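You operate a simulated robot arm through the tools that you are given. There is no shell and no other tool.

You are at the controls of a simulated robot arm. One attempt, no reset.

Task
Brush out and spray the coping joint, then seat the oblong indent.
Fine: use the dust brush first and put it back; the indent goes right down in the oblong recess. Set down upright: dust brush.

The check looks at the end state, three seconds after you hand in, the way a careful person would. Anything else that was tipped, shoved, dropped, spilled or broken makes it a failure.

Robot
A 6-joint arm with a two-finger parallel gripper, fixed in place. Base frame: the origin is on the floor under the middle of its stand, x ahead of it, y to its left, z up. Readings come in mm, rad, newtons and seconds.
With the tool pointing down near the work surface it reaches from about 340 to 760 mm from the base axis. Its first joint turns from -1.152 to 1.152 rad. Payload 2.45 kg.
Tool frame: the origin (TCP) lies between the finger pads and is the grasp point; the fingertips stand 24 mm ahead of it; z points along the fingers, y is the line along which they close. Largest opening 68 mm; finger width 17, thickness 10; the body of the gripper, 40 by 70 mm, starts 41 mm behind the TCP.
Orientation is that of the tool frame in the base frame, as [roll, pitch, yaw] about the fixed x, y, z axes, in that order (R = Rz(yaw) Ry(pitch) Rx(roll)). With the fingers straight down and closing along the base's y, the tool's x points along the base's -x, its y along +y and its z along -z.

Tools
- The arm moves only by the tool apply_moves. Its argument "moves" is one flat list of numbers, 6 for each row, row after row: the shift along the tool's x, y, z in units of 30 mm (1.0 is 30 mm), then the turn, a rotation vector about the tool's x, y, z in units of 5 degrees (1.0 is 5 degrees). In form: [tx, ty, tz, ax, ay, az, tx, ty, tz, ax, ay, az, ...]. A call has 1 to 20 rows; each row shifts and turns the commanded pose from where the row before left it, along the tool's axes as they then stand. "gripper" is the closure, from 0 (fully open) to 1 (shut), set as the call begins (left out, the last holds). A call with a number of a shift or a turn outside -1 to 1 is refused whole. Rows are played at 5 a second. More than 50 mm and 0.15 rad between two rows, or a gripper value outside its range, and nothing of the call is played. A pose out of reach is approached as far as the arm can. The call stops where the force on the tool passes 40 N (or 10 N more than at its start, if that is more) or the arm is blocked; 0.2 s more then pass. The fingers move at their own pace (about 108 mm/s each) and stop on an object; they squeeze with about 26 N. The grip force told is the motor's: it shows also when the fingers shut on nothing. Time passes only in rows, and 0.2 s behind the last, so rows that do not move let the fingers close. It gives the time, the measured TCP pose, the force on the tool (base axes), the opening and the grip force at its end, in the units of the frame above (readings bear some noise), with the torque about the TCP (base axes, N m) and any sound that the robot's microphone picked up.
- Cameras (640 x 400 px; columns grow to the right, rows downward): "scene" is fixed at [176.8, 424.8, 1458.5]; the picture's right is [-0.63, -0.78, 0.00], its down [-0.48, 0.38, -0.79] and it looks along [0.62, -0.49, -0.61] (base axes); focal length 302 px, centre (320, 200). "wrist" rides on the gripper at [84, 11, -75] in the tool frame; the picture's right is [-0.13, 0.99, 0.00], its down [-0.60, -0.08, -0.79] and it looks along [-0.79, -0.10, 0.61] (tool axes); focal length 251 px, centre (320, 200). There is no depth. A picture from a camera that has moved, and an enlarged one, comes with that camera's place and axes in the base frame and with its lens.
- grab_frame(camera): a new picture of that camera. It takes no simulated time.
- zoom(camera, box): a new picture of the part [left, top, right, bottom] of that camera's present view, enlarged. It takes no simulated time.
- job_done(): hands the job in; it is judged then, once.

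Nothing tells you positions but the pictures and the camera data. Unless the task says otherwise, let go and move clear before handing in.

The tools are called by a JSON object that holds its "method" and its "body". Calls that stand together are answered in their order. apply_moves: Moves the arm, as the interface text tells. Its arguments: {"type":"object","properties":{"moves":{"type":"array","items":{"type":"number"}},"gripper":{"type":"number"}},"required":["moves"]} The other tools are called the same way: grab_frame (camera) takes a picture; zoom (camera, box) takes an enlarged picture of a part of a camera's view; job_done () hands the job in.

At the start:

```text
time: 0.0
ee_pos: [469.8, -81.9, 1254.8]
tool_rot: [3.141, -0.001, 3.141]
ft_force: [0.3, -0.2, -0.3]
torque: [-0.01, -0.01, 0.0]
finger_gap: 68.0
finger_force: 0.1
```

scene: 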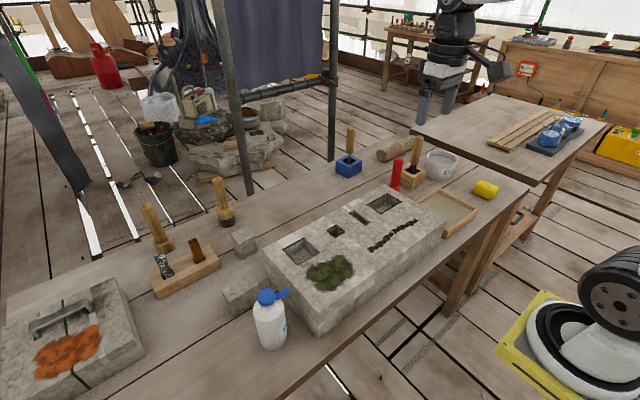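
wrist: 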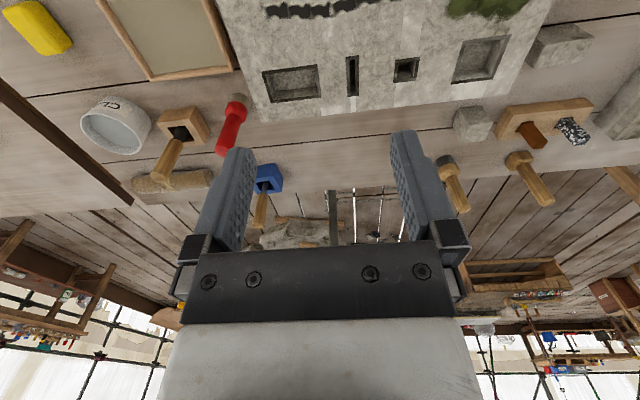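

I see a workbench with a stone coping block with several recesses, brushes, a spray bottle, and a wooden holder with small pieces. I'll look closer at each part before moving.

{"method": "zoom", "body": {"camera": "scene", "box": [120, 180, 280, 300]}}

{"method": "zoom", "body": {"camera": "scene", "box": [250, 180, 450, 340]}}

{"method": "zoom", "body": {"camera": "scene", "box": [320, 110, 520, 240]}}

{"method": "zoom", "body": {"camera": "scene", "box": [0, 250, 320, 400]}}

{"method": "zoom", "body": {"camera": "wrist", "box": [420, 0, 640, 220]}}

{"method": "zoom", "body": {"camera": "wrist", "box": [60, 0, 320, 240]}}

```text
3.33 times, centred on (200, 240) of scene
camera zoom: at [176.8, 424.8, 1458.5], right [-0.63, -0.78, 0.0], down [-0.48, 0.38, -0.79], along [0.62, -0.49, -0.61], focal length 1008 px, centre (720, 67)
```

zoom: 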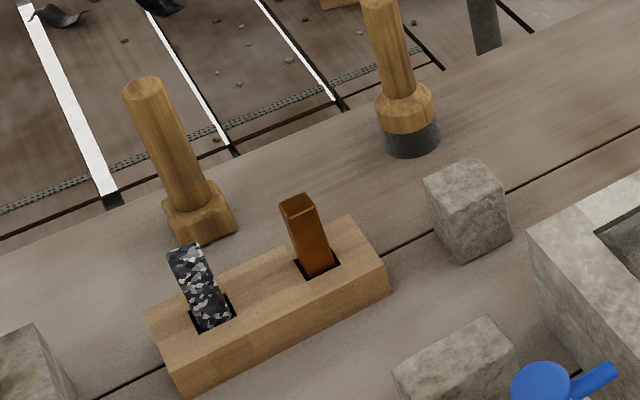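

```text
2.50 times, centred on (350, 260) of scene
camera zoom: at [176.8, 424.8, 1458.5], right [-0.63, -0.78, 0.0], down [-0.48, 0.38, -0.79], along [0.62, -0.49, -0.61], focal length 756 px, centre (245, 50)
```

zoom: 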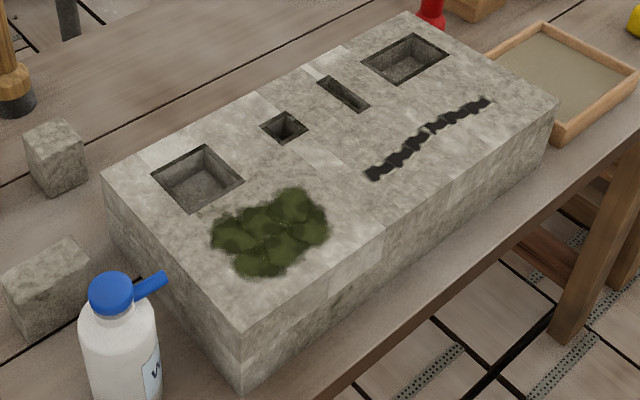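

```text
3.08 times, centred on (420, 175) of scene
camera zoom: at [176.8, 424.8, 1458.5], right [-0.63, -0.78, 0.0], down [-0.48, 0.38, -0.79], along [0.62, -0.49, -0.61], focal length 930 px, centre (12, 277)
```

zoom: 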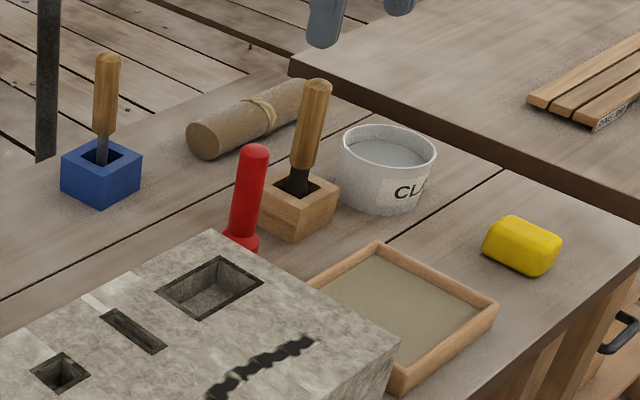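

```text
2.00 times, centred on (160, 325) of scene
camera zoom: at [176.8, 424.8, 1458.5], right [-0.63, -0.78, 0.0], down [-0.48, 0.38, -0.79], along [0.62, -0.49, -0.61], focal length 605 px, centre (640, -50)
```

zoom: 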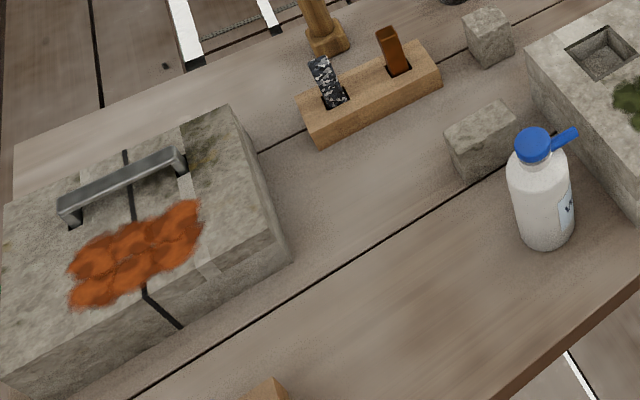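

```text
1.82 times, centred on (530, 110) of wrist
camera zoom: at [386.7, -71.8, 1328.4], right [0.13, 0.99, 0.0], down [0.6, -0.08, 0.79], along [0.79, -0.1, -0.61], focal length 457 px, centre (-62, 364)
```

zoom: 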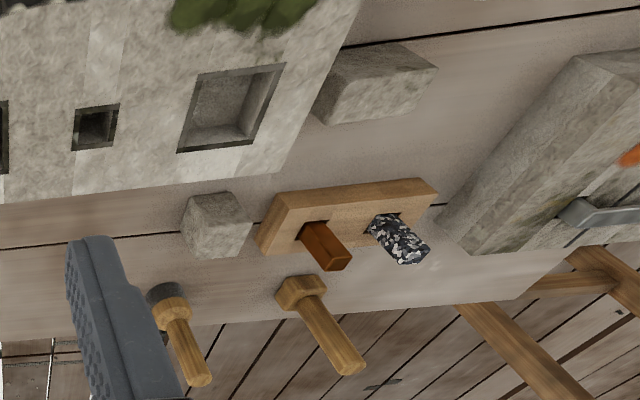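

```text
1.67 times, centred on (190, 120) of wrist
camera zoom: at [386.7, -71.8, 1328.4], right [0.13, 0.99, 0.0], down [0.6, -0.08, 0.79], along [0.79, -0.1, -0.61], focal length 419 px, centre (537, 333)
```

zoom: 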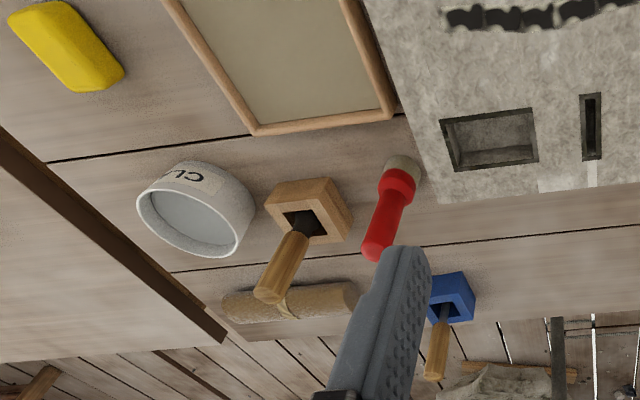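

The coping block's top looks to be about z 917 and the bench about z 820. I need closer views to name the tools, loose stones and joint.

{"method": "zoom", "body": {"camera": "scene", "box": [190, 220, 290, 320]}}

{"method": "zoom", "body": {"camera": "scene", "box": [130, 170, 250, 260]}}

{"method": "zoom", "body": {"camera": "scene", "box": [320, 110, 440, 200]}}

{"method": "zoom", "body": {"camera": "scene", "box": [330, 180, 450, 270]}}

{"method": "zoom", "body": {"camera": "scene", "box": [0, 270, 150, 400]}}

{"method": "zoom", "body": {"camera": "scene", "box": [240, 280, 300, 360]}}

```text
4.00 times, centred on (240, 270) of scene
camera zoom: at [176.8, 424.8, 1458.5], right [-0.63, -0.78, 0.0], down [-0.48, 0.38, -0.79], along [0.62, -0.49, -0.61], focal length 1209 px, centre (640, -80)
```

zoom: 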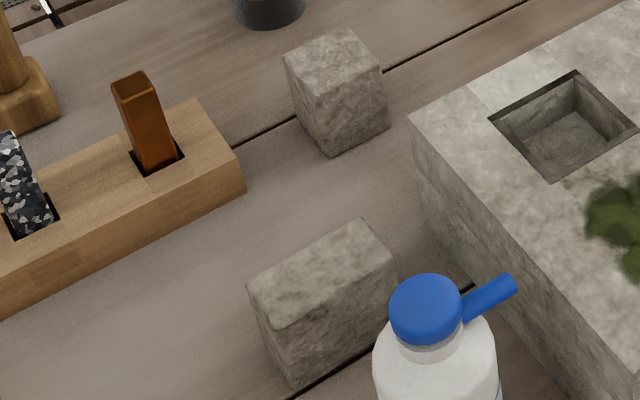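

```text
4.44 times, centred on (190, 215) of scene
camera zoom: at [176.8, 424.8, 1458.5], right [-0.63, -0.78, 0.0], down [-0.48, 0.38, -0.79], along [0.62, -0.49, -0.61], focal length 1344 px, centre (898, 133)
```

zoom: 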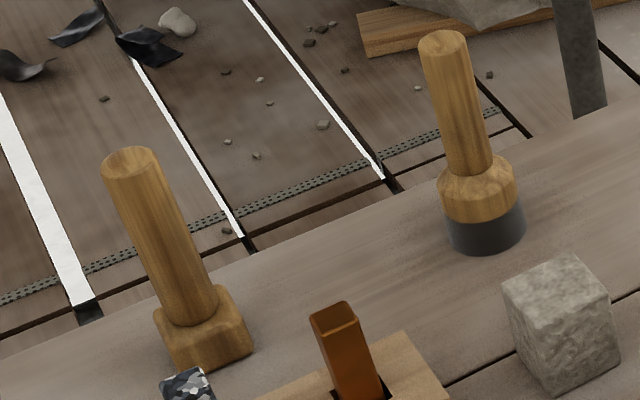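

```text
4.44 times, centred on (380, 155) of scene
camera zoom: at [176.8, 424.8, 1458.5], right [-0.63, -0.78, 0.0], down [-0.48, 0.38, -0.79], along [0.62, -0.49, -0.61], focal length 1344 px, centre (53, 400)
```

zoom: 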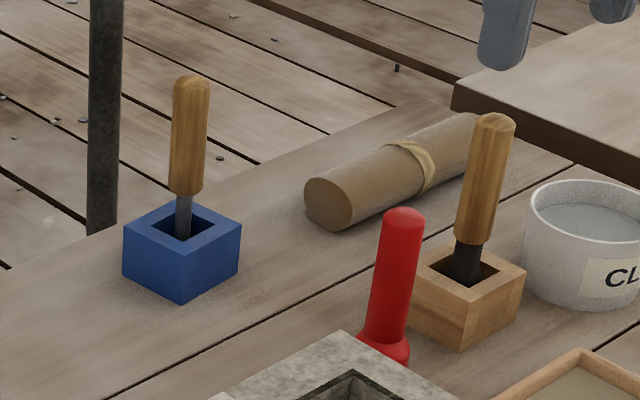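

```text
4.44 times, centred on (390, 225) of scene
camera zoom: at [176.8, 424.8, 1458.5], right [-0.63, -0.78, 0.0], down [-0.48, 0.38, -0.79], along [0.62, -0.49, -0.61], focal length 1344 px, centre (9, 89)
```

zoom: 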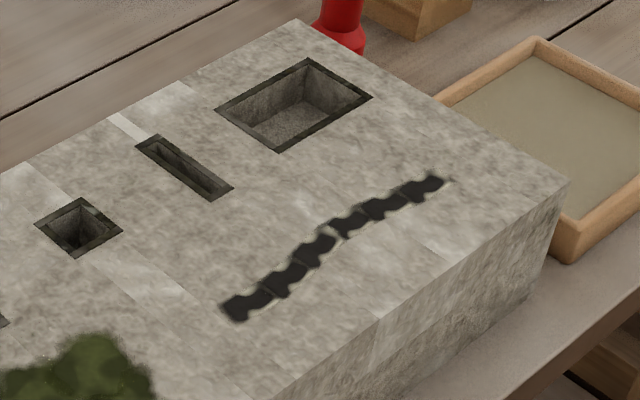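

```text
3.08 times, centred on (75, 335) of scene
camera zoom: at [176.8, 424.8, 1458.5], right [-0.63, -0.78, 0.0], down [-0.48, 0.38, -0.79], along [0.62, -0.49, -0.61], focal length 930 px, centre (1074, -215)
```

zoom: 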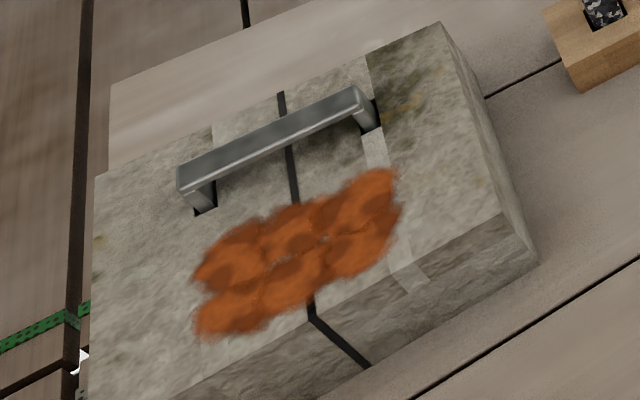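

```text
5.00 times, centred on (270, 320) of scene
camera zoom: at [176.8, 424.8, 1458.5], right [-0.63, -0.78, 0.0], down [-0.48, 0.38, -0.79], along [0.62, -0.49, -0.61], focal length 1512 px, centre (570, -400)
```

zoom: 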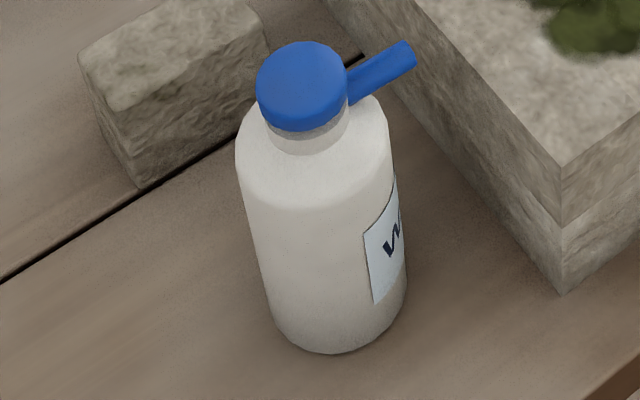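

The stone block has a squarish recess, a small square hole, a slot and an oblong recess (about 58 by 87 mm at the right end). The wavy black line may be the joint. I'll move the wrist camera to the right to see the tools there more closely.

{"method": "apply_moves", "body": {"moves": [-0.1, -0.9, 0.4, 0, 0, 0, -0.1, -0.9, 0.4, 0, 0, 0, -0.1, -0.9, 0.4, 0, 0, 0, -0.1, -0.9, 0.4, 0, 0, 0, -0.1, -0.9, 0.4, 0, 0, 0, -0.1, -0.9, 0.4, 0, 0, 0, -0.1, -0.9, 0.4, 0, 0, 0, -0.1, -0.9, 0.4, 0, 0, 0], "gripper": 0}}

{"method": "grab_frame", "body": {"camera": "wrist"}}

{"method": "grab_frame", "body": {"camera": "scene"}}

```text
time: 1.8
ee_pos: [495.3, -298.9, 1157.2]
tool_rot: [-3.141, 0.001, 3.142]
ft_force: [0.1, -0.1, 0.1]
torque: [-0.02, -0.05, 0.0]
finger_gap: 68.1
finger_force: 0.0
```

```text
taken
camera wrist: at [411.1, -288.4, 1232.7], right [0.13, 0.99, 0.0], down [0.6, -0.08, 0.79], along [0.79, -0.1, -0.61], focal length 251 px, centre (320, 200)
```

wrist: 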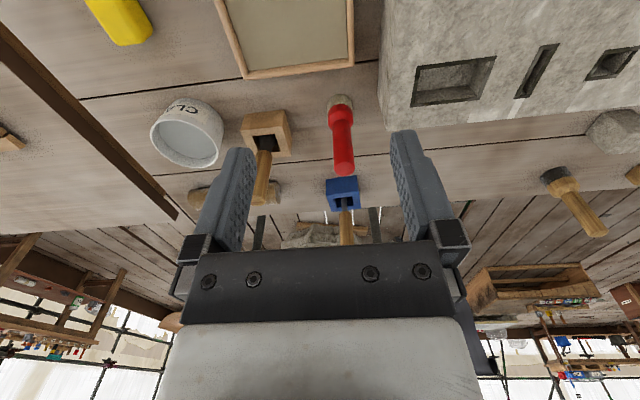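

```text
taken
```

scene: 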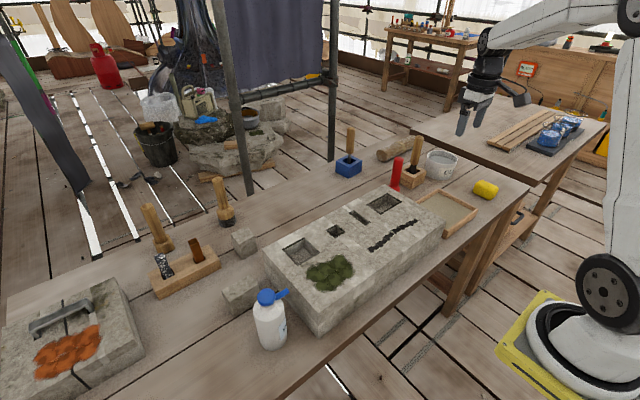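

The right-hand group is now in the wrist view: the red tool, a wooden box holding a tool and a blue box holding another. I'll zoom in on each of them.

{"method": "zoom", "body": {"camera": "wrist", "box": [300, 70, 400, 190]}}

{"method": "zoom", "body": {"camera": "wrist", "box": [130, 80, 300, 220]}}

{"method": "zoom", "body": {"camera": "wrist", "box": [520, 100, 640, 260]}}

{"method": "zoom", "body": {"camera": "wrist", "box": [380, 0, 640, 130]}}

{"method": "zoom", "body": {"camera": "scene", "box": [370, 140, 440, 200]}}

{"method": "zoom", "body": {"camera": "scene", "box": [400, 120, 540, 250]}}

```text
3.33 times, centred on (350, 130) of wrist
camera zoom: at [411.1, -288.4, 1232.7], right [0.13, 0.99, 0.0], down [0.6, -0.08, 0.79], along [0.79, -0.1, -0.61], focal length 838 px, centre (220, 433)
```

zoom: 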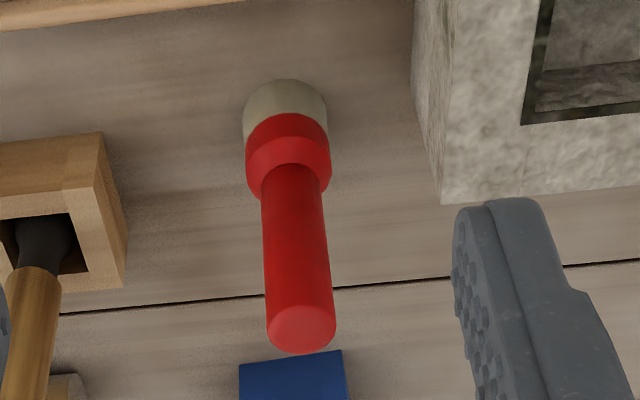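

```text
2.86 times, centred on (215, 150) of wrist
camera zoom: at [411.1, -288.4, 1232.7], right [0.13, 0.99, 0.0], down [0.6, -0.08, 0.79], along [0.79, -0.1, -0.61], focal length 718 px, centre (620, 343)
```

zoom: 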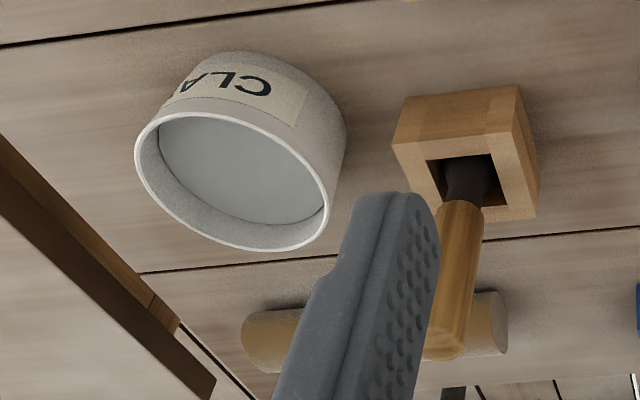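

```text
2.50 times, centred on (580, 180) of wrist
camera zoom: at [411.1, -288.4, 1232.7], right [0.13, 0.99, 0.0], down [0.6, -0.08, 0.79], along [0.79, -0.1, -0.61], focal length 629 px, centre (-330, 250)
```

zoom: 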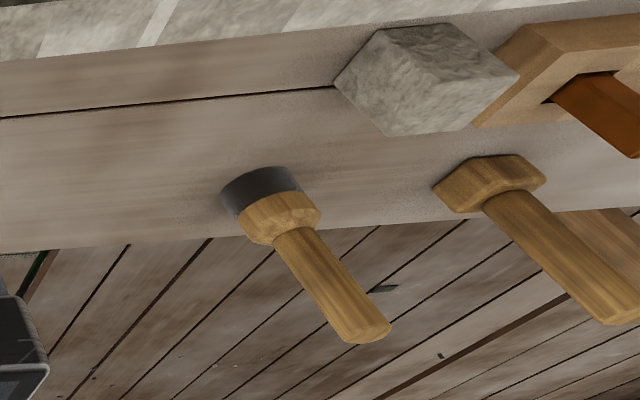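

```text
2.46 times, centred on (510, 65) of wrist
camera zoom: at [411.1, -288.4, 1232.7], right [0.13, 0.99, 0.0], down [0.6, -0.08, 0.79], along [0.79, -0.1, -0.61], focal length 619 px, centre (-148, 532)
```

zoom: 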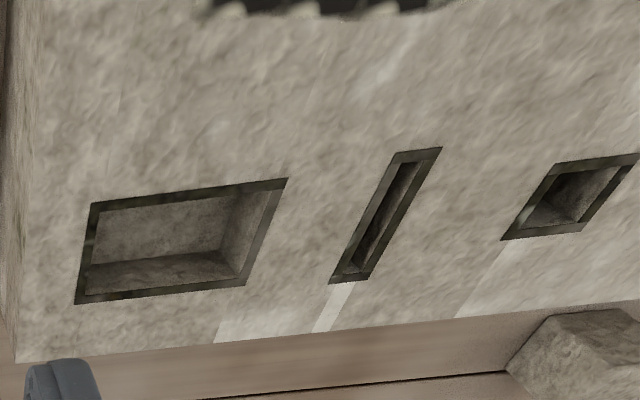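

```text
6.67 times, centred on (405, 170) of scene
camera zoom: at [176.8, 424.8, 1458.5], right [-0.63, -0.78, 0.0], down [-0.48, 0.38, -0.79], along [0.62, -0.49, -0.61], focal length 2016 px, centre (-247, 400)
```

zoom: 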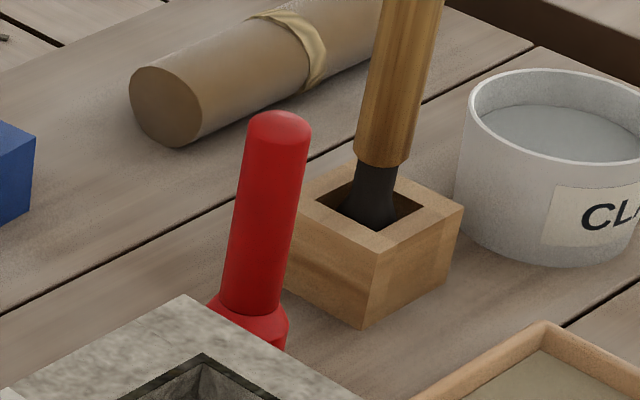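

```text
3.08 times, centred on (470, 185) of scene
camera zoom: at [176.8, 424.8, 1458.5], right [-0.63, -0.78, 0.0], down [-0.48, 0.38, -0.79], along [0.62, -0.49, -0.61], focal length 930 px, centre (-142, 246)
```

zoom: 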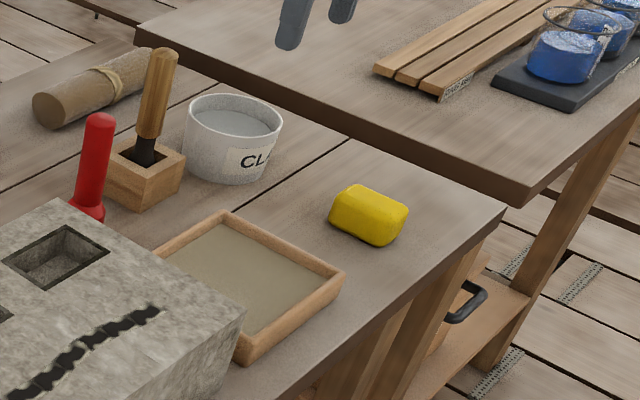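

The red brush with pale bristles stands upright at about (665, -285) and is within reach. The other brushes are far behind the bench. Next I'll take a closer look at the recesses and the dark line on the coping.

{"method": "apply_moves", "body": {"moves": [-0.1, 0.85, 0.4, 0, 0, 0, -0.1, 0.85, 0.4, 0, 0, 0, -0.1, 0.85, 0.4, 0, 0, 0, -0.1, 0.85, 0.4, 0, 0, 0, -0.1, 0.85, 0.4, 0, 0, 0, 0, 0.85, 0.4, 0, 0, 0]}}

{"method": "grab_frame", "body": {"camera": "wrist"}}

{"method": "zoom", "body": {"camera": "wrist", "box": [220, 0, 480, 160]}}

```text
time: 3.2
ee_pos: [509.0, -146.0, 1085.3]
tool_rot: [-3.141, -0.001, 3.14]
ft_force: [0.7, -0.8, 0.5]
torque: [-0.02, 0.02, -0.02]
finger_gap: 67.9
finger_force: 0.2
```

```text
taken
camera wrist: at [425.7, -134.6, 1159.9], right [0.13, 0.99, 0.0], down [0.6, -0.08, 0.79], along [0.79, -0.1, -0.61], focal length 251 px, centre (320, 200)
```

wrist: 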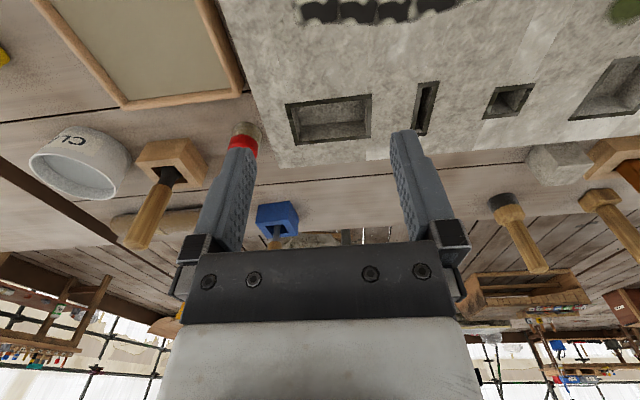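

```text
2.46 times, centred on (350, 80) of wrist
camera zoom: at [425.7, -134.6, 1159.9], right [0.13, 0.99, 0.0], down [0.6, -0.08, 0.79], along [0.79, -0.1, -0.61], focal length 619 px, centre (246, 495)
```

zoom: 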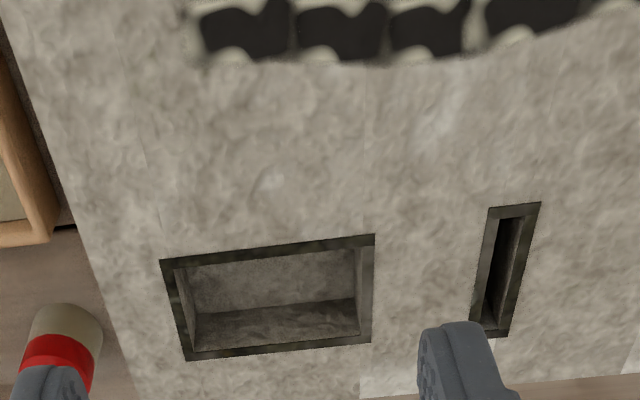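

The oblong recess outline is centred near (598, -145) and is about 30 mm deep. Now I'll pull back to look straight at the black joint line and the moss patch.

{"method": "apply_moves", "body": {"moves": [0.7, 0.72, 0.2, 0, 0, 0, 0.7, 0.72, 0.2, 0, 0, 0, 0.7, 0.72, 0.2, 0, 0, 0, 0.7, 0.72, 0.2, 0, 0, 0]}}

{"method": "grab_frame", "body": {"camera": "wrist"}}

{"method": "zoom", "body": {"camera": "wrist", "box": [200, 0, 400, 120]}}

{"method": "zoom", "body": {"camera": "wrist", "box": [400, 0, 640, 200]}}

```text
time: 4.2
ee_pos: [425.3, -59.0, 1061.4]
tool_rot: [3.141, 0.0, -3.141]
ft_force: [0.8, 0.0, -0.8]
torque: [0.0, 0.02, -0.01]
finger_gap: 68.0
finger_force: 0.1
```

```text
taken
camera wrist: at [341.4, -47.7, 1137.1], right [0.13, 0.99, 0.0], down [0.6, -0.08, 0.79], along [0.79, -0.1, -0.61], focal length 251 px, centre (320, 200)
```

wrist: 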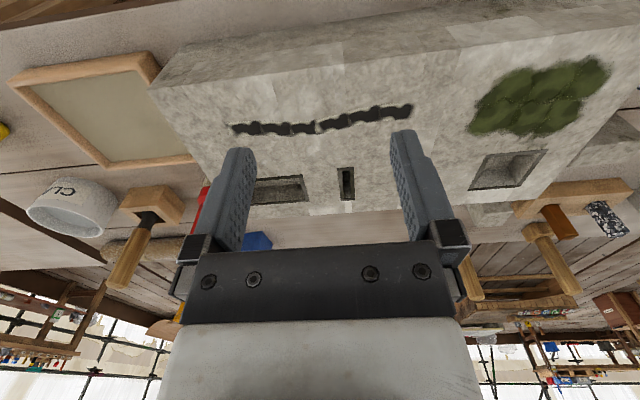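

```text
3.20 times, centred on (300, 60) of wrist
camera zoom: at [341.4, -47.7, 1137.1], right [0.13, 0.99, 0.0], down [0.6, -0.08, 0.79], along [0.79, -0.1, -0.61], focal length 805 px, centre (384, 648)
```

zoom: 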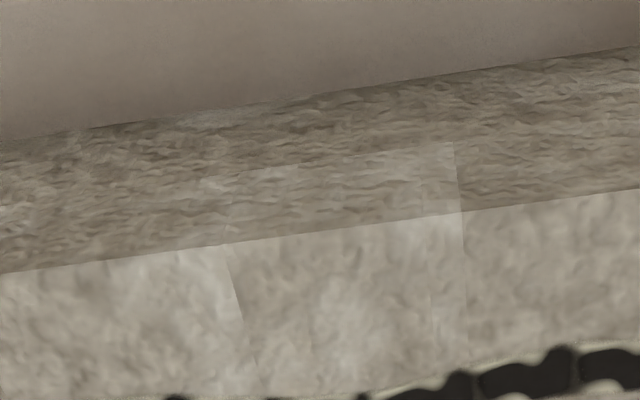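

```text
2.00 times, centred on (520, 100) of wrist
camera zoom: at [341.4, -47.7, 1137.1], right [0.13, 0.99, 0.0], down [0.6, -0.08, 0.79], along [0.79, -0.1, -0.61], focal length 503 px, centre (-80, 400)
```

zoom: 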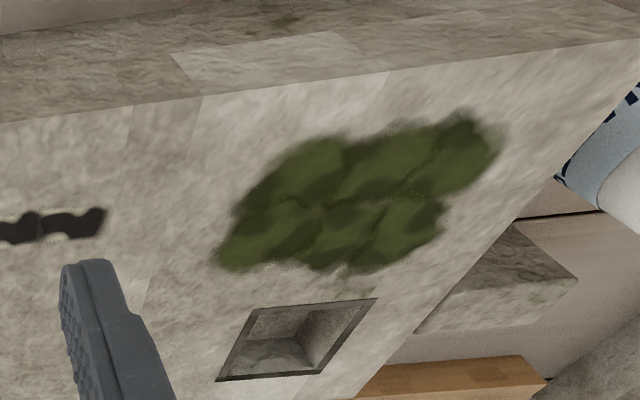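

{"method": "zoom", "body": {"camera": "wrist", "box": [220, 90, 420, 150]}}

{"method": "zoom", "body": {"camera": "wrist", "box": [220, 160, 420, 220]}}

```text
3.20 times, centred on (320, 120) of wrist
camera zoom: at [341.4, -47.7, 1137.1], right [0.13, 0.99, 0.0], down [0.6, -0.08, 0.79], along [0.79, -0.1, -0.61], focal length 805 px, centre (320, 456)
```

zoom: 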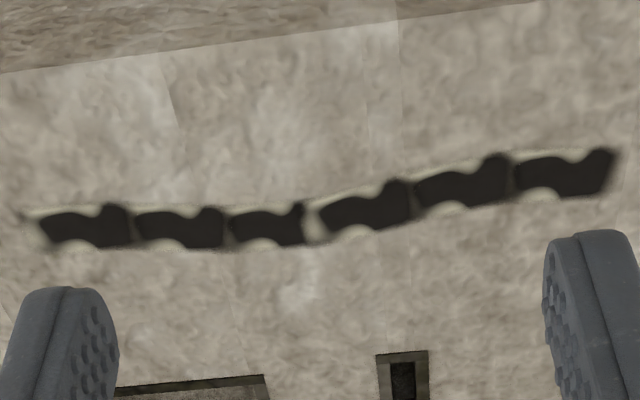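

```text
3.20 times, centred on (320, 190) of wrist
camera zoom: at [341.4, -47.7, 1137.1], right [0.13, 0.99, 0.0], down [0.6, -0.08, 0.79], along [0.79, -0.1, -0.61], focal length 805 px, centre (320, 232)
```

zoom: 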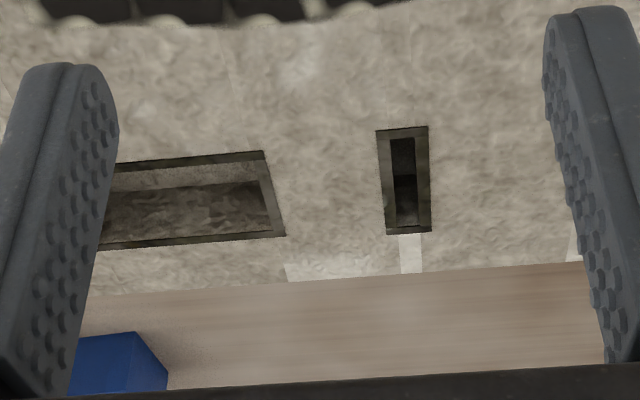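

The joint is a six-segment line along y from about -160 to +24 at x about 496. Before I pick anything up, I'll go left to check the bottle and the loose stones.

{"method": "apply_moves", "body": {"moves": [0.1, 0.95, -0.1, 0, 0, 0, 0.1, 0.95, -0.1, 0, 0, 0, 0.1, 0.95, -0.1, 0, 0, 0, 0.1, 0.95, -0.1, 0, 0, 0, 0.1, 0.95, -0.1, 0, 0, 0, 0.1, 0.95, -0.1, 0, 0, 0, 0.1, 0.95, -0.1, 0, 0, 0, 0.1, 0.95, -0.1, 0, 0, 0, 0.1, 0.95, -0.1, 0, 0, 0, 0.1, 0.95, -0.1, 0, 0, 0, 0.1, 0.95, -0.1, 0, 0, 0]}}

{"method": "grab_frame", "body": {"camera": "wrist"}}

{"method": "grab_frame", "body": {"camera": "scene"}}

```text
time: 6.6
ee_pos: [391.0, 254.1, 1095.0]
tool_rot: [-3.142, -0.001, -3.141]
ft_force: [0.0, 0.5, 0.2]
torque: [0.0, -0.03, 0.01]
finger_gap: 68.1
finger_force: 0.0
```

```text
taken
camera wrist: at [308.3, 265.3, 1169.7], right [0.13, 0.99, 0.0], down [0.6, -0.08, 0.79], along [0.79, -0.1, -0.61], focal length 251 px, centre (320, 200)
```

wrist: 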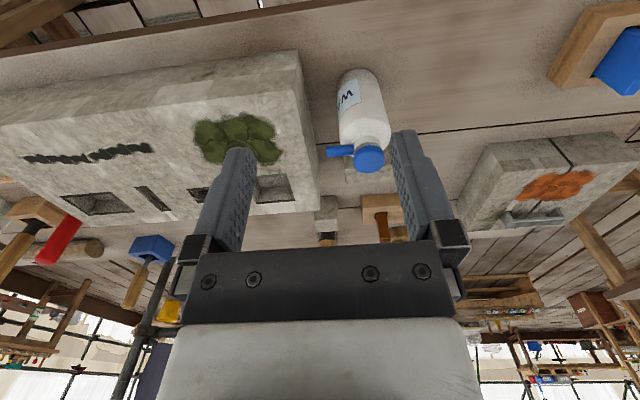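

```text
taken
```

scene: 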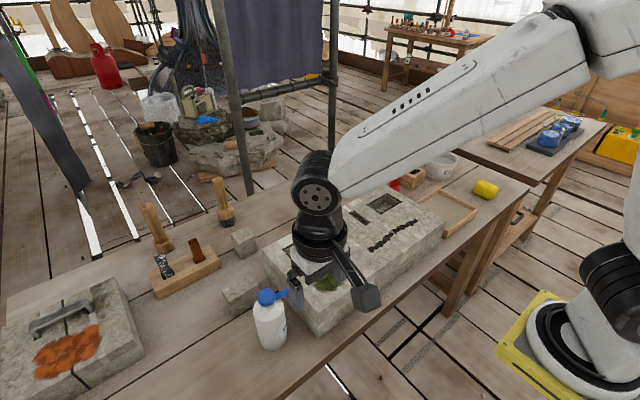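

{"method": "zoom", "body": {"camera": "wrist", "box": [310, 50, 410, 190]}}

{"method": "zoom", "body": {"camera": "wrist", "box": [420, 90, 640, 240]}}

{"method": "zoom", "body": {"camera": "wrist", "box": [530, 0, 640, 110]}}

{"method": "zoom", "body": {"camera": "wrist", "box": [300, 150, 420, 250]}}

{"method": "zoom", "body": {"camera": "scene", "box": [230, 280, 310, 360]}}

```text
2.86 times, centred on (360, 120) of wrist
camera zoom: at [308.3, 265.3, 1169.7], right [0.13, 0.99, 0.0], down [0.6, -0.08, 0.79], along [0.79, -0.1, -0.61], focal length 718 px, centre (206, 429)
```

zoom: 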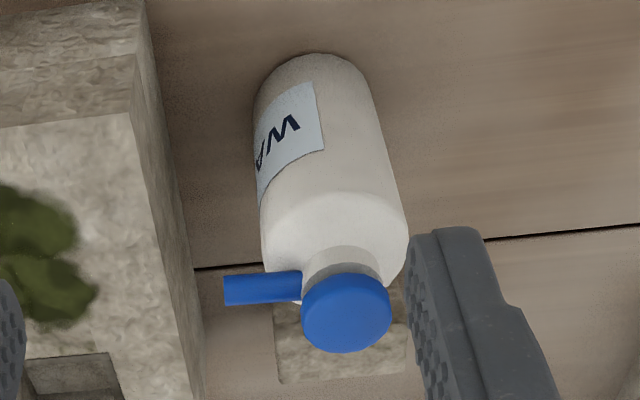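

```text
2.67 times, centred on (530, 165) of wrist
camera zoom: at [308.3, 265.3, 1169.7], right [0.13, 0.99, 0.0], down [0.6, -0.08, 0.79], along [0.79, -0.1, -0.61], focal length 670 px, centre (-240, 293)
```

zoom: 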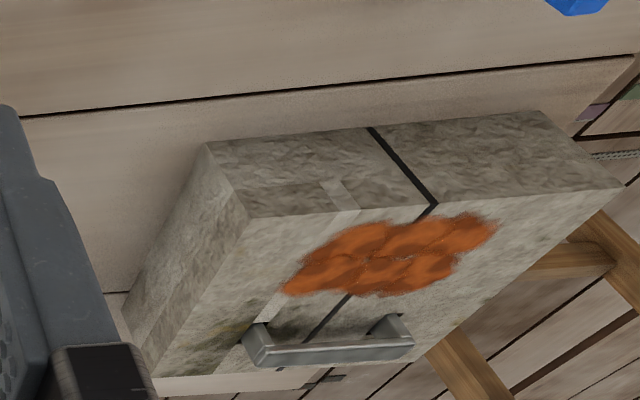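

```text
3.64 times, centred on (585, 55) of wrist
camera zoom: at [308.3, 265.3, 1169.7], right [0.13, 0.99, 0.0], down [0.6, -0.08, 0.79], along [0.79, -0.1, -0.61], focal length 914 px, centre (-644, 727)
```

zoom: 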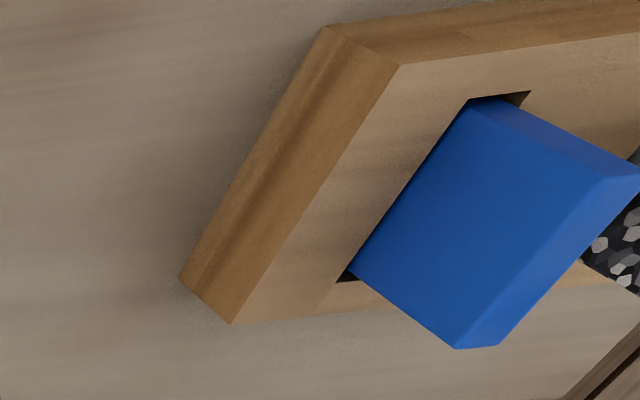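

```text
4.00 times, centred on (360, 200) of wrist
camera zoom: at [308.3, 265.3, 1169.7], right [0.13, 0.99, 0.0], down [0.6, -0.08, 0.79], along [0.79, -0.1, -0.61], focal length 1006 px, centre (160, 200)
```

zoom: 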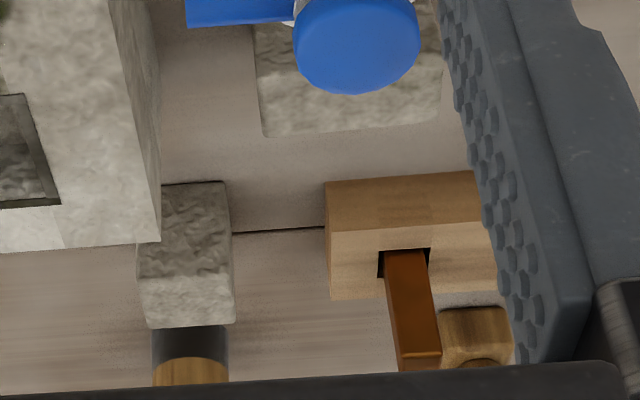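

```text
5.00 times, centred on (270, 320) of scene
camera zoom: at [176.8, 424.8, 1458.5], right [-0.63, -0.78, 0.0], down [-0.48, 0.38, -0.79], along [0.62, -0.49, -0.61], focal length 1512 px, centre (570, -400)
```

zoom: 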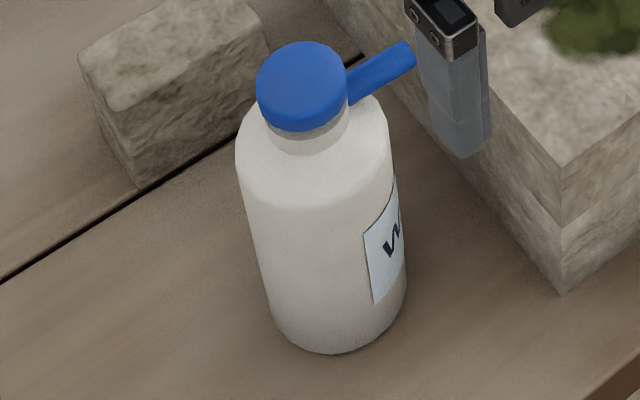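

The bottle is labelled "WA…", so I take it as water. It stands at (506, 294) with its blue nozzle pointing toward -y. The oblong loose stone is behind it. I'll go for the red, soft-bristled brush first, to a spot above it.

{"method": "apply_moves", "body": {"moves": [-0.5, -1, 0, 0, 0, 0, -0.5, -1, 0, 0, 0, 0, -0.5, -1, 0, 0, 0, 0, -0.5, -1, 0, 0, 0, 0, -0.5, -1, 0, 0, 0, 0, -0.5, -1, 0, 0, 0, 0, -0.5, -1, 0, 0, 0, 0, -0.5, -1, 0, 0, 0, 0, -0.5, -1, 0, 0, 0, 0, -0.5, -1, 0, 0, 0, 0, -0.5, -1, 0, 0, 0, 0, -0.5, -1, 0, 0, 0, 0, -0.5, -1, 0, 0, 0, 0, -0.5, -1, 0, 0, 0, 0, -0.5, -1, 0, 0, 0, 0, 0, -1, 0, 0, 0, 0, 0, -1, 0, 0, 0, 0, 0, -1, 0, 0, 0, 0], "gripper": 0}}

{"method": "grab_frame", "body": {"camera": "wrist"}}

{"method": "grab_frame", "body": {"camera": "scene"}}

```text
time: 10.4
ee_pos: [617.2, -286.6, 1095.8]
tool_rot: [3.141, 0.0, 3.14]
ft_force: [0.6, 0.8, -0.5]
torque: [0.02, -0.01, 0.01]
finger_gap: 67.8
finger_force: 0.1
```

```text
taken
camera wrist: at [533.6, -276.2, 1170.3], right [0.13, 0.99, 0.0], down [0.6, -0.08, 0.79], along [0.79, -0.1, -0.61], focal length 251 px, centre (320, 200)
```

wrist: 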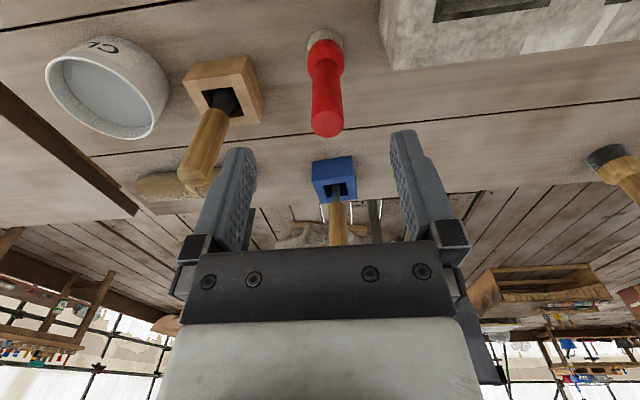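

```text
taken
```

scene: 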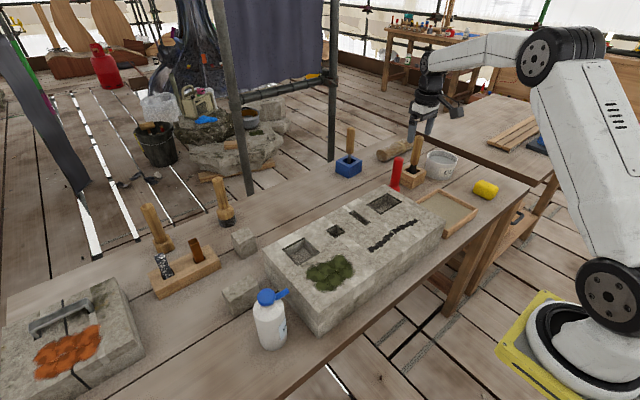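

The red brush is clearly ahead and below. I'll zoom in to fix its axis and height precisely.

{"method": "zoom", "body": {"camera": "wrist", "box": [275, 10, 375, 150]}}

{"method": "zoom", "body": {"camera": "scene", "box": [365, 145, 435, 205]}}

{"method": "zoom", "body": {"camera": "wrist", "box": [160, 40, 280, 200]}}

```text
2.86 times, centred on (325, 80) of wrist
camera zoom: at [533.6, -276.2, 1170.3], right [0.13, 0.99, 0.0], down [0.6, -0.08, 0.79], along [0.79, -0.1, -0.61], focal length 718 px, centre (306, 543)
```

zoom: 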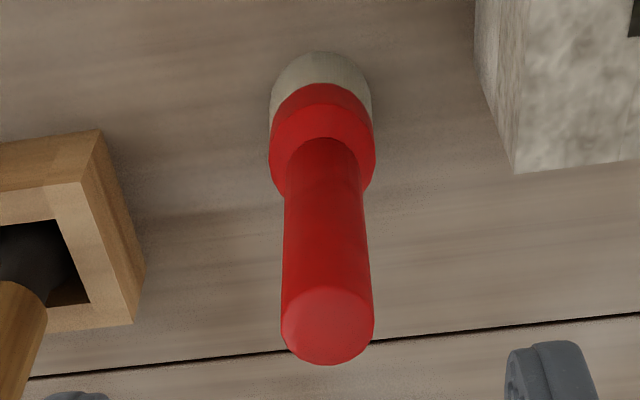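

```text
6.67 times, centred on (400, 175) of scene
camera zoom: at [176.8, 424.8, 1458.5], right [-0.63, -0.78, 0.0], down [-0.48, 0.38, -0.79], along [0.62, -0.49, -0.61], focal length 2016 px, centre (-213, 367)
```

zoom: 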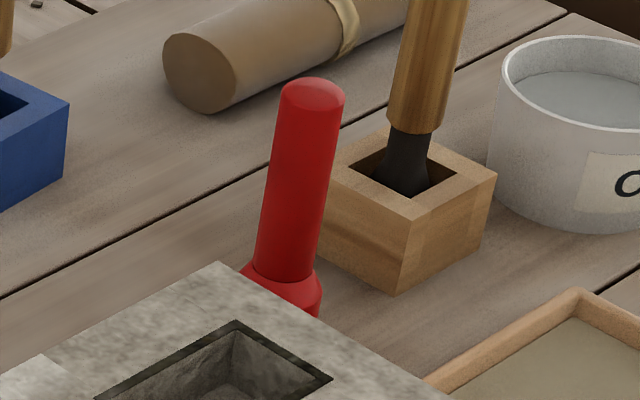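

```text
2.50 times, centred on (220, 120) of wrist
camera zoom: at [533.6, -276.2, 1170.3], right [0.13, 0.99, 0.0], down [0.6, -0.08, 0.79], along [0.79, -0.1, -0.61], focal length 629 px, centre (570, 400)
```

zoom: 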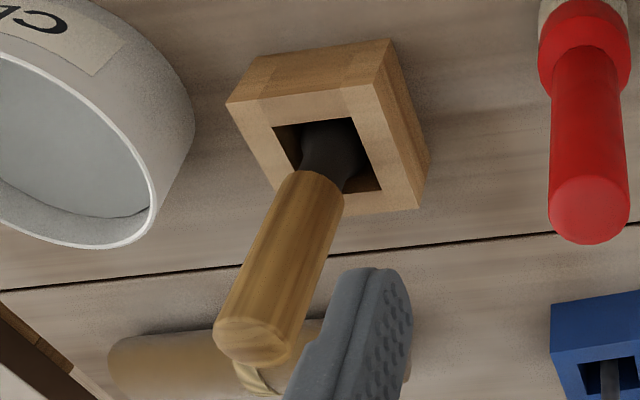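

The brush axis is about (672, -287), the top is near z 974, and the handle is about 29 mm across. I'll move over it and descend with the fingers open to z 948.

{"method": "apply_moves", "body": {"moves": [-0.6, 0, 0, 0, 0, 0, -0.62, 0, 0, 0, 0, 0, -0.6, 0, 0, 0, 0, 0, 0, 0, 0.9, 0, 0, 0, 0, 0, 0.9, 0, 0, 0, 0, 0, 0, 0, 0, 0], "gripper": 0}}

{"method": "grab_frame", "body": {"camera": "wrist"}}

{"method": "zoom", "body": {"camera": "scene", "box": [340, 60, 500, 210]}}

```text
time: 11.8
ee_pos: [671.6, -286.5, 1041.1]
tool_rot: [3.14, -0.001, -3.142]
ft_force: [0.0, -0.2, -0.7]
torque: [0.01, -0.03, -0.01]
finger_gap: 68.1
finger_force: 0.0
```

```text
taken
camera wrist: at [588.4, -275.6, 1115.3], right [0.13, 0.99, 0.0], down [0.6, -0.08, 0.79], along [0.79, -0.1, -0.61], focal length 251 px, centre (320, 200)
```

wrist: 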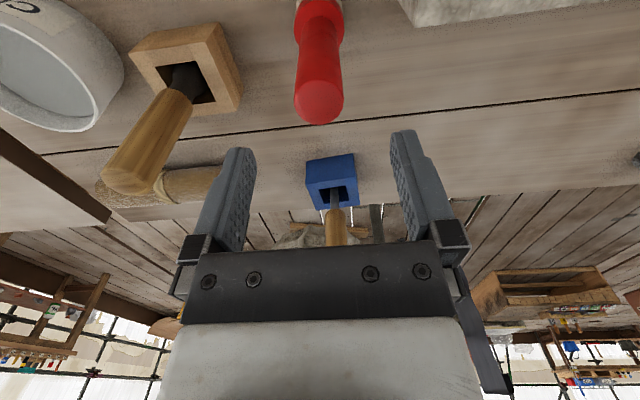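

```text
2.67 times, centred on (420, 135) of scene
camera zoom: at [176.8, 424.8, 1458.5], right [-0.63, -0.78, 0.0], down [-0.48, 0.38, -0.79], along [0.62, -0.49, -0.61], focal length 806 px, centre (53, 373)
```

zoom: 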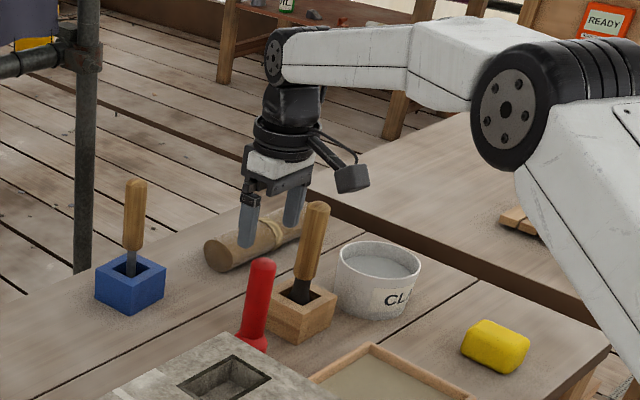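

My new sighting agrees on the brush axis at (672, -287), so I'll descend.

{"method": "apply_moves", "body": {"moves": [0, 0, 0.78, 0, 0, 0, 0, 0, 0.78, 0, 0, 0, 0, 0, 0.78, 0, 0, 0, 0, 0, 0.76, 0, 0, 0, 0, 0, 0, 0, 0, 0], "gripper": 0}}

{"method": "grab_frame", "body": {"camera": "wrist"}}

{"method": "zoom", "body": {"camera": "scene", "box": [340, 80, 480, 210]}}

```text
time: 13.0
ee_pos: [671.6, -285.5, 948.2]
tool_rot: [3.141, 0.001, 3.141]
ft_force: [0.2, -0.3, 0.5]
torque: [0.01, 0.02, 0.02]
finger_gap: 68.0
finger_force: 0.0
```

```text
taken
camera wrist: at [587.4, -275.1, 1022.4], right [0.13, 0.99, 0.0], down [0.6, -0.08, 0.79], along [0.79, -0.1, -0.61], focal length 251 px, centre (320, 200)
```

wrist: 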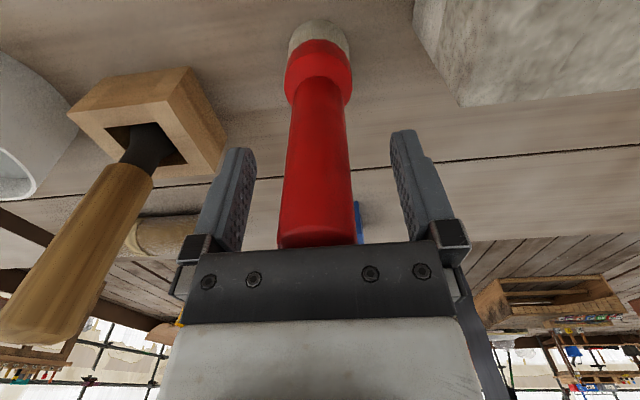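

```text
3.08 times, centred on (410, 145) of scene
camera zoom: at [176.8, 424.8, 1458.5], right [-0.63, -0.78, 0.0], down [-0.48, 0.38, -0.79], along [0.62, -0.49, -0.61], focal length 930 px, centre (43, 369)
```

zoom: 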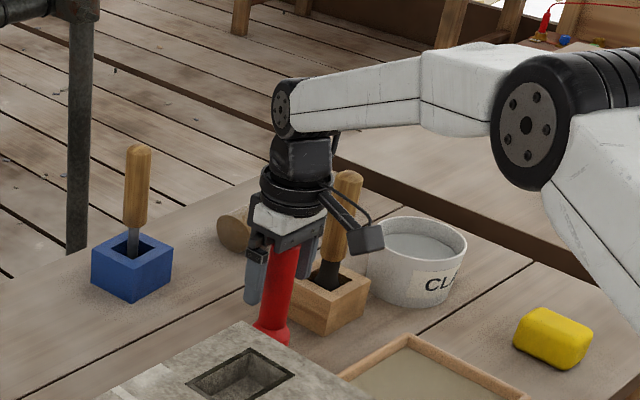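

The handle sits between the fingers, so I'll close on it.

{"method": "apply_moves", "body": {"moves": [0, 0, 0, 0, 0, 0, 0, 0, 0, 0, 0, 0, 0, 0, 0, 0, 0, 0, 0, 0, 0, 0, 0, 0], "gripper": 1}}

{"method": "grab_frame", "body": {"camera": "wrist"}}

```text
time: 14.0
ee_pos: [670.3, -286.3, 948.5]
tool_rot: [3.14, 0.0, -3.141]
ft_force: [-0.3, -0.2, 0.0]
torque: [0.01, -0.05, -0.01]
finger_gap: 29.1
finger_force: 25.4
```

```text
taken
camera wrist: at [587.3, -275.1, 1022.4], right [0.13, 0.99, 0.0], down [0.6, -0.08, 0.79], along [0.79, -0.1, -0.61], focal length 251 px, centre (320, 200)
```

wrist: 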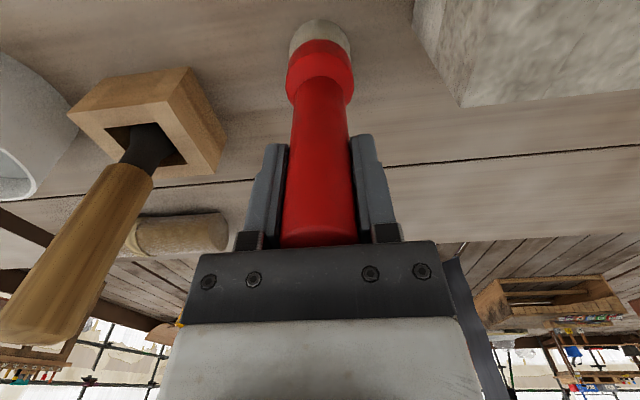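

The brush is gripped with a 29.1 mm gap. I'll lift it well clear and carry it to the right end of the joint.

{"method": "apply_moves", "body": {"moves": [0, 0, -0.9, 0, 0, 0, 0, 0, -0.9, 0, 0, 0, 0, 0, -0.9, 0, 0, 0, 0, 0, -0.9, 0, 0, 0, 0, 0, -0.9, 0, 0, 0, 0, 0, -0.9, 0, 0, 0, 0.97, 0.7, 0, 0, 0, 0, 0.97, 0.7, 0, 0, 0, 0, 0.97, 0.7, 0, 0, 0, 0, 0.97, 0.7, 0, 0, 0, 0, 0.97, 0.7, 0, 0, 0, 0, 0.97, 0.7, 0, 0, 0, 0, 0, 0, 0, 0, 0, 0]}}

{"method": "grab_frame", "body": {"camera": "wrist"}}

{"method": "grab_frame", "body": {"camera": "scene"}}

```text
time: 16.8
ee_pos: [496.3, -160.0, 1109.8]
tool_rot: [-3.141, 0.0, 3.142]
ft_force: [0.5, -0.1, -1.3]
torque: [0.0, 0.02, 0.04]
finger_gap: 29.2
finger_force: 26.2
```

```text
taken
camera wrist: at [413.7, -148.6, 1184.8], right [0.13, 0.99, 0.0], down [0.6, -0.08, 0.79], along [0.79, -0.1, -0.61], focal length 251 px, centre (320, 200)
```

wrist: 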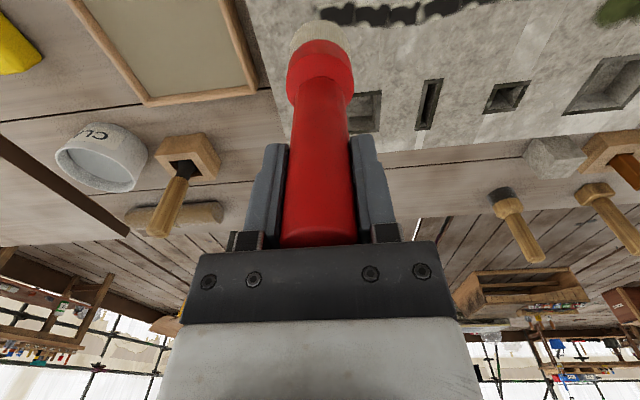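

```text
taken
```

scene: 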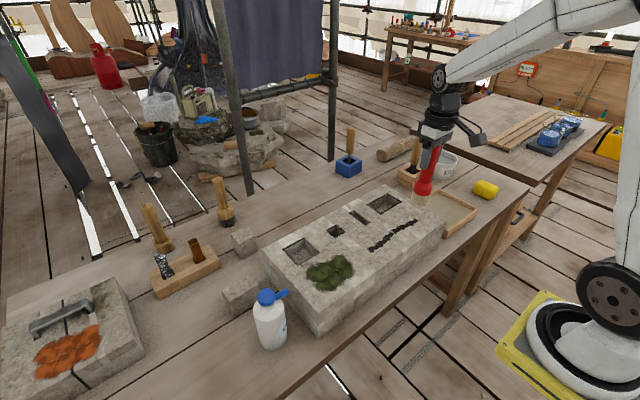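

The brush is above the right end of the joint. I'll lower it close to the stone, then feel for contact in small steps.

{"method": "apply_moves", "body": {"moves": [0, 0, 0.7, 0, 0, 0, 0, 0, 0.7, 0, 0, 0, 0, 0, 0.4, 0, 0, 0, 0, 0, 0, 0, 0, 0]}}

{"method": "apply_moves", "body": {"moves": [0, 0, 0.1, 0, 0, 0, 0, 0, 0.05, 0, 0, 0, 0, 0, 0, 0, 0, 0]}}

{"method": "grab_frame", "body": {"camera": "wrist"}}

{"method": "zoom", "body": {"camera": "scene", "box": [340, 150, 480, 270]}}

```text
time: 17.8
ee_pos: [495.8, -160.3, 1056.3]
tool_rot: [-3.141, 0.0, 3.141]
ft_force: [-0.3, -0.2, -1.7]
torque: [-0.02, -0.01, 0.0]
finger_gap: 29.2
finger_force: 25.9
```

```text
time: 18.6
ee_pos: [497.4, -160.5, 1052.5]
tool_rot: [-3.14, -0.002, 3.141]
ft_force: [-0.5, -0.3, -1.6]
torque: [0.01, 0.03, -0.01]
finger_gap: 29.0
finger_force: 26.0
```

```text
taken
camera wrist: at [413.3, -148.8, 1125.8], right [0.13, 0.99, 0.0], down [0.6, -0.08, 0.79], along [0.79, -0.1, -0.61], focal length 251 px, centre (320, 200)
```

wrist: 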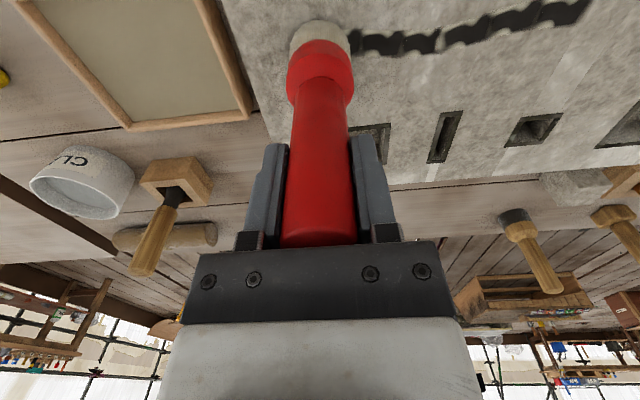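

```text
3.33 times, centred on (410, 210) of scene
camera zoom: at [176.8, 424.8, 1458.5], right [-0.63, -0.78, 0.0], down [-0.48, 0.38, -0.79], along [0.62, -0.49, -0.61], focal length 1008 px, centre (20, 167)
```

zoom: 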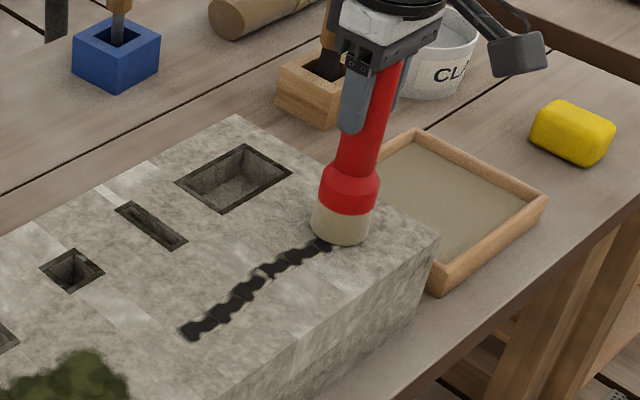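

The brush is close to the surface, so I'll keep easing down.

{"method": "apply_moves", "body": {"moves": [0, 0, 0.07, 0, 0, 0, 0, 0, 0.07, 0, 0, 0, 0, 0, 0, 0, 0, 0]}}

{"method": "apply_moves", "body": {"moves": [0, 0, 0.05, 0, 0, 0, 0, 0, 0.05, 0, 0, 0, 0, 0, 0, 0, 0, 0]}}

```text
time: 19.4
ee_pos: [496.7, -159.7, 1049.0]
tool_rot: [-3.141, -0.002, 3.141]
ft_force: [-2.7, 0.5, 9.0]
torque: [0.0, 0.36, 0.01]
finger_gap: 29.2
finger_force: 26.1
```

```text
time: 20.2
ee_pos: [497.1, -158.8, 1044.5]
tool_rot: [-3.139, 0.004, 3.141]
ft_force: [-0.1, 0.6, 22.0]
torque: [0.45, -0.2, -0.03]
finger_gap: 29.3
finger_force: 25.4
```

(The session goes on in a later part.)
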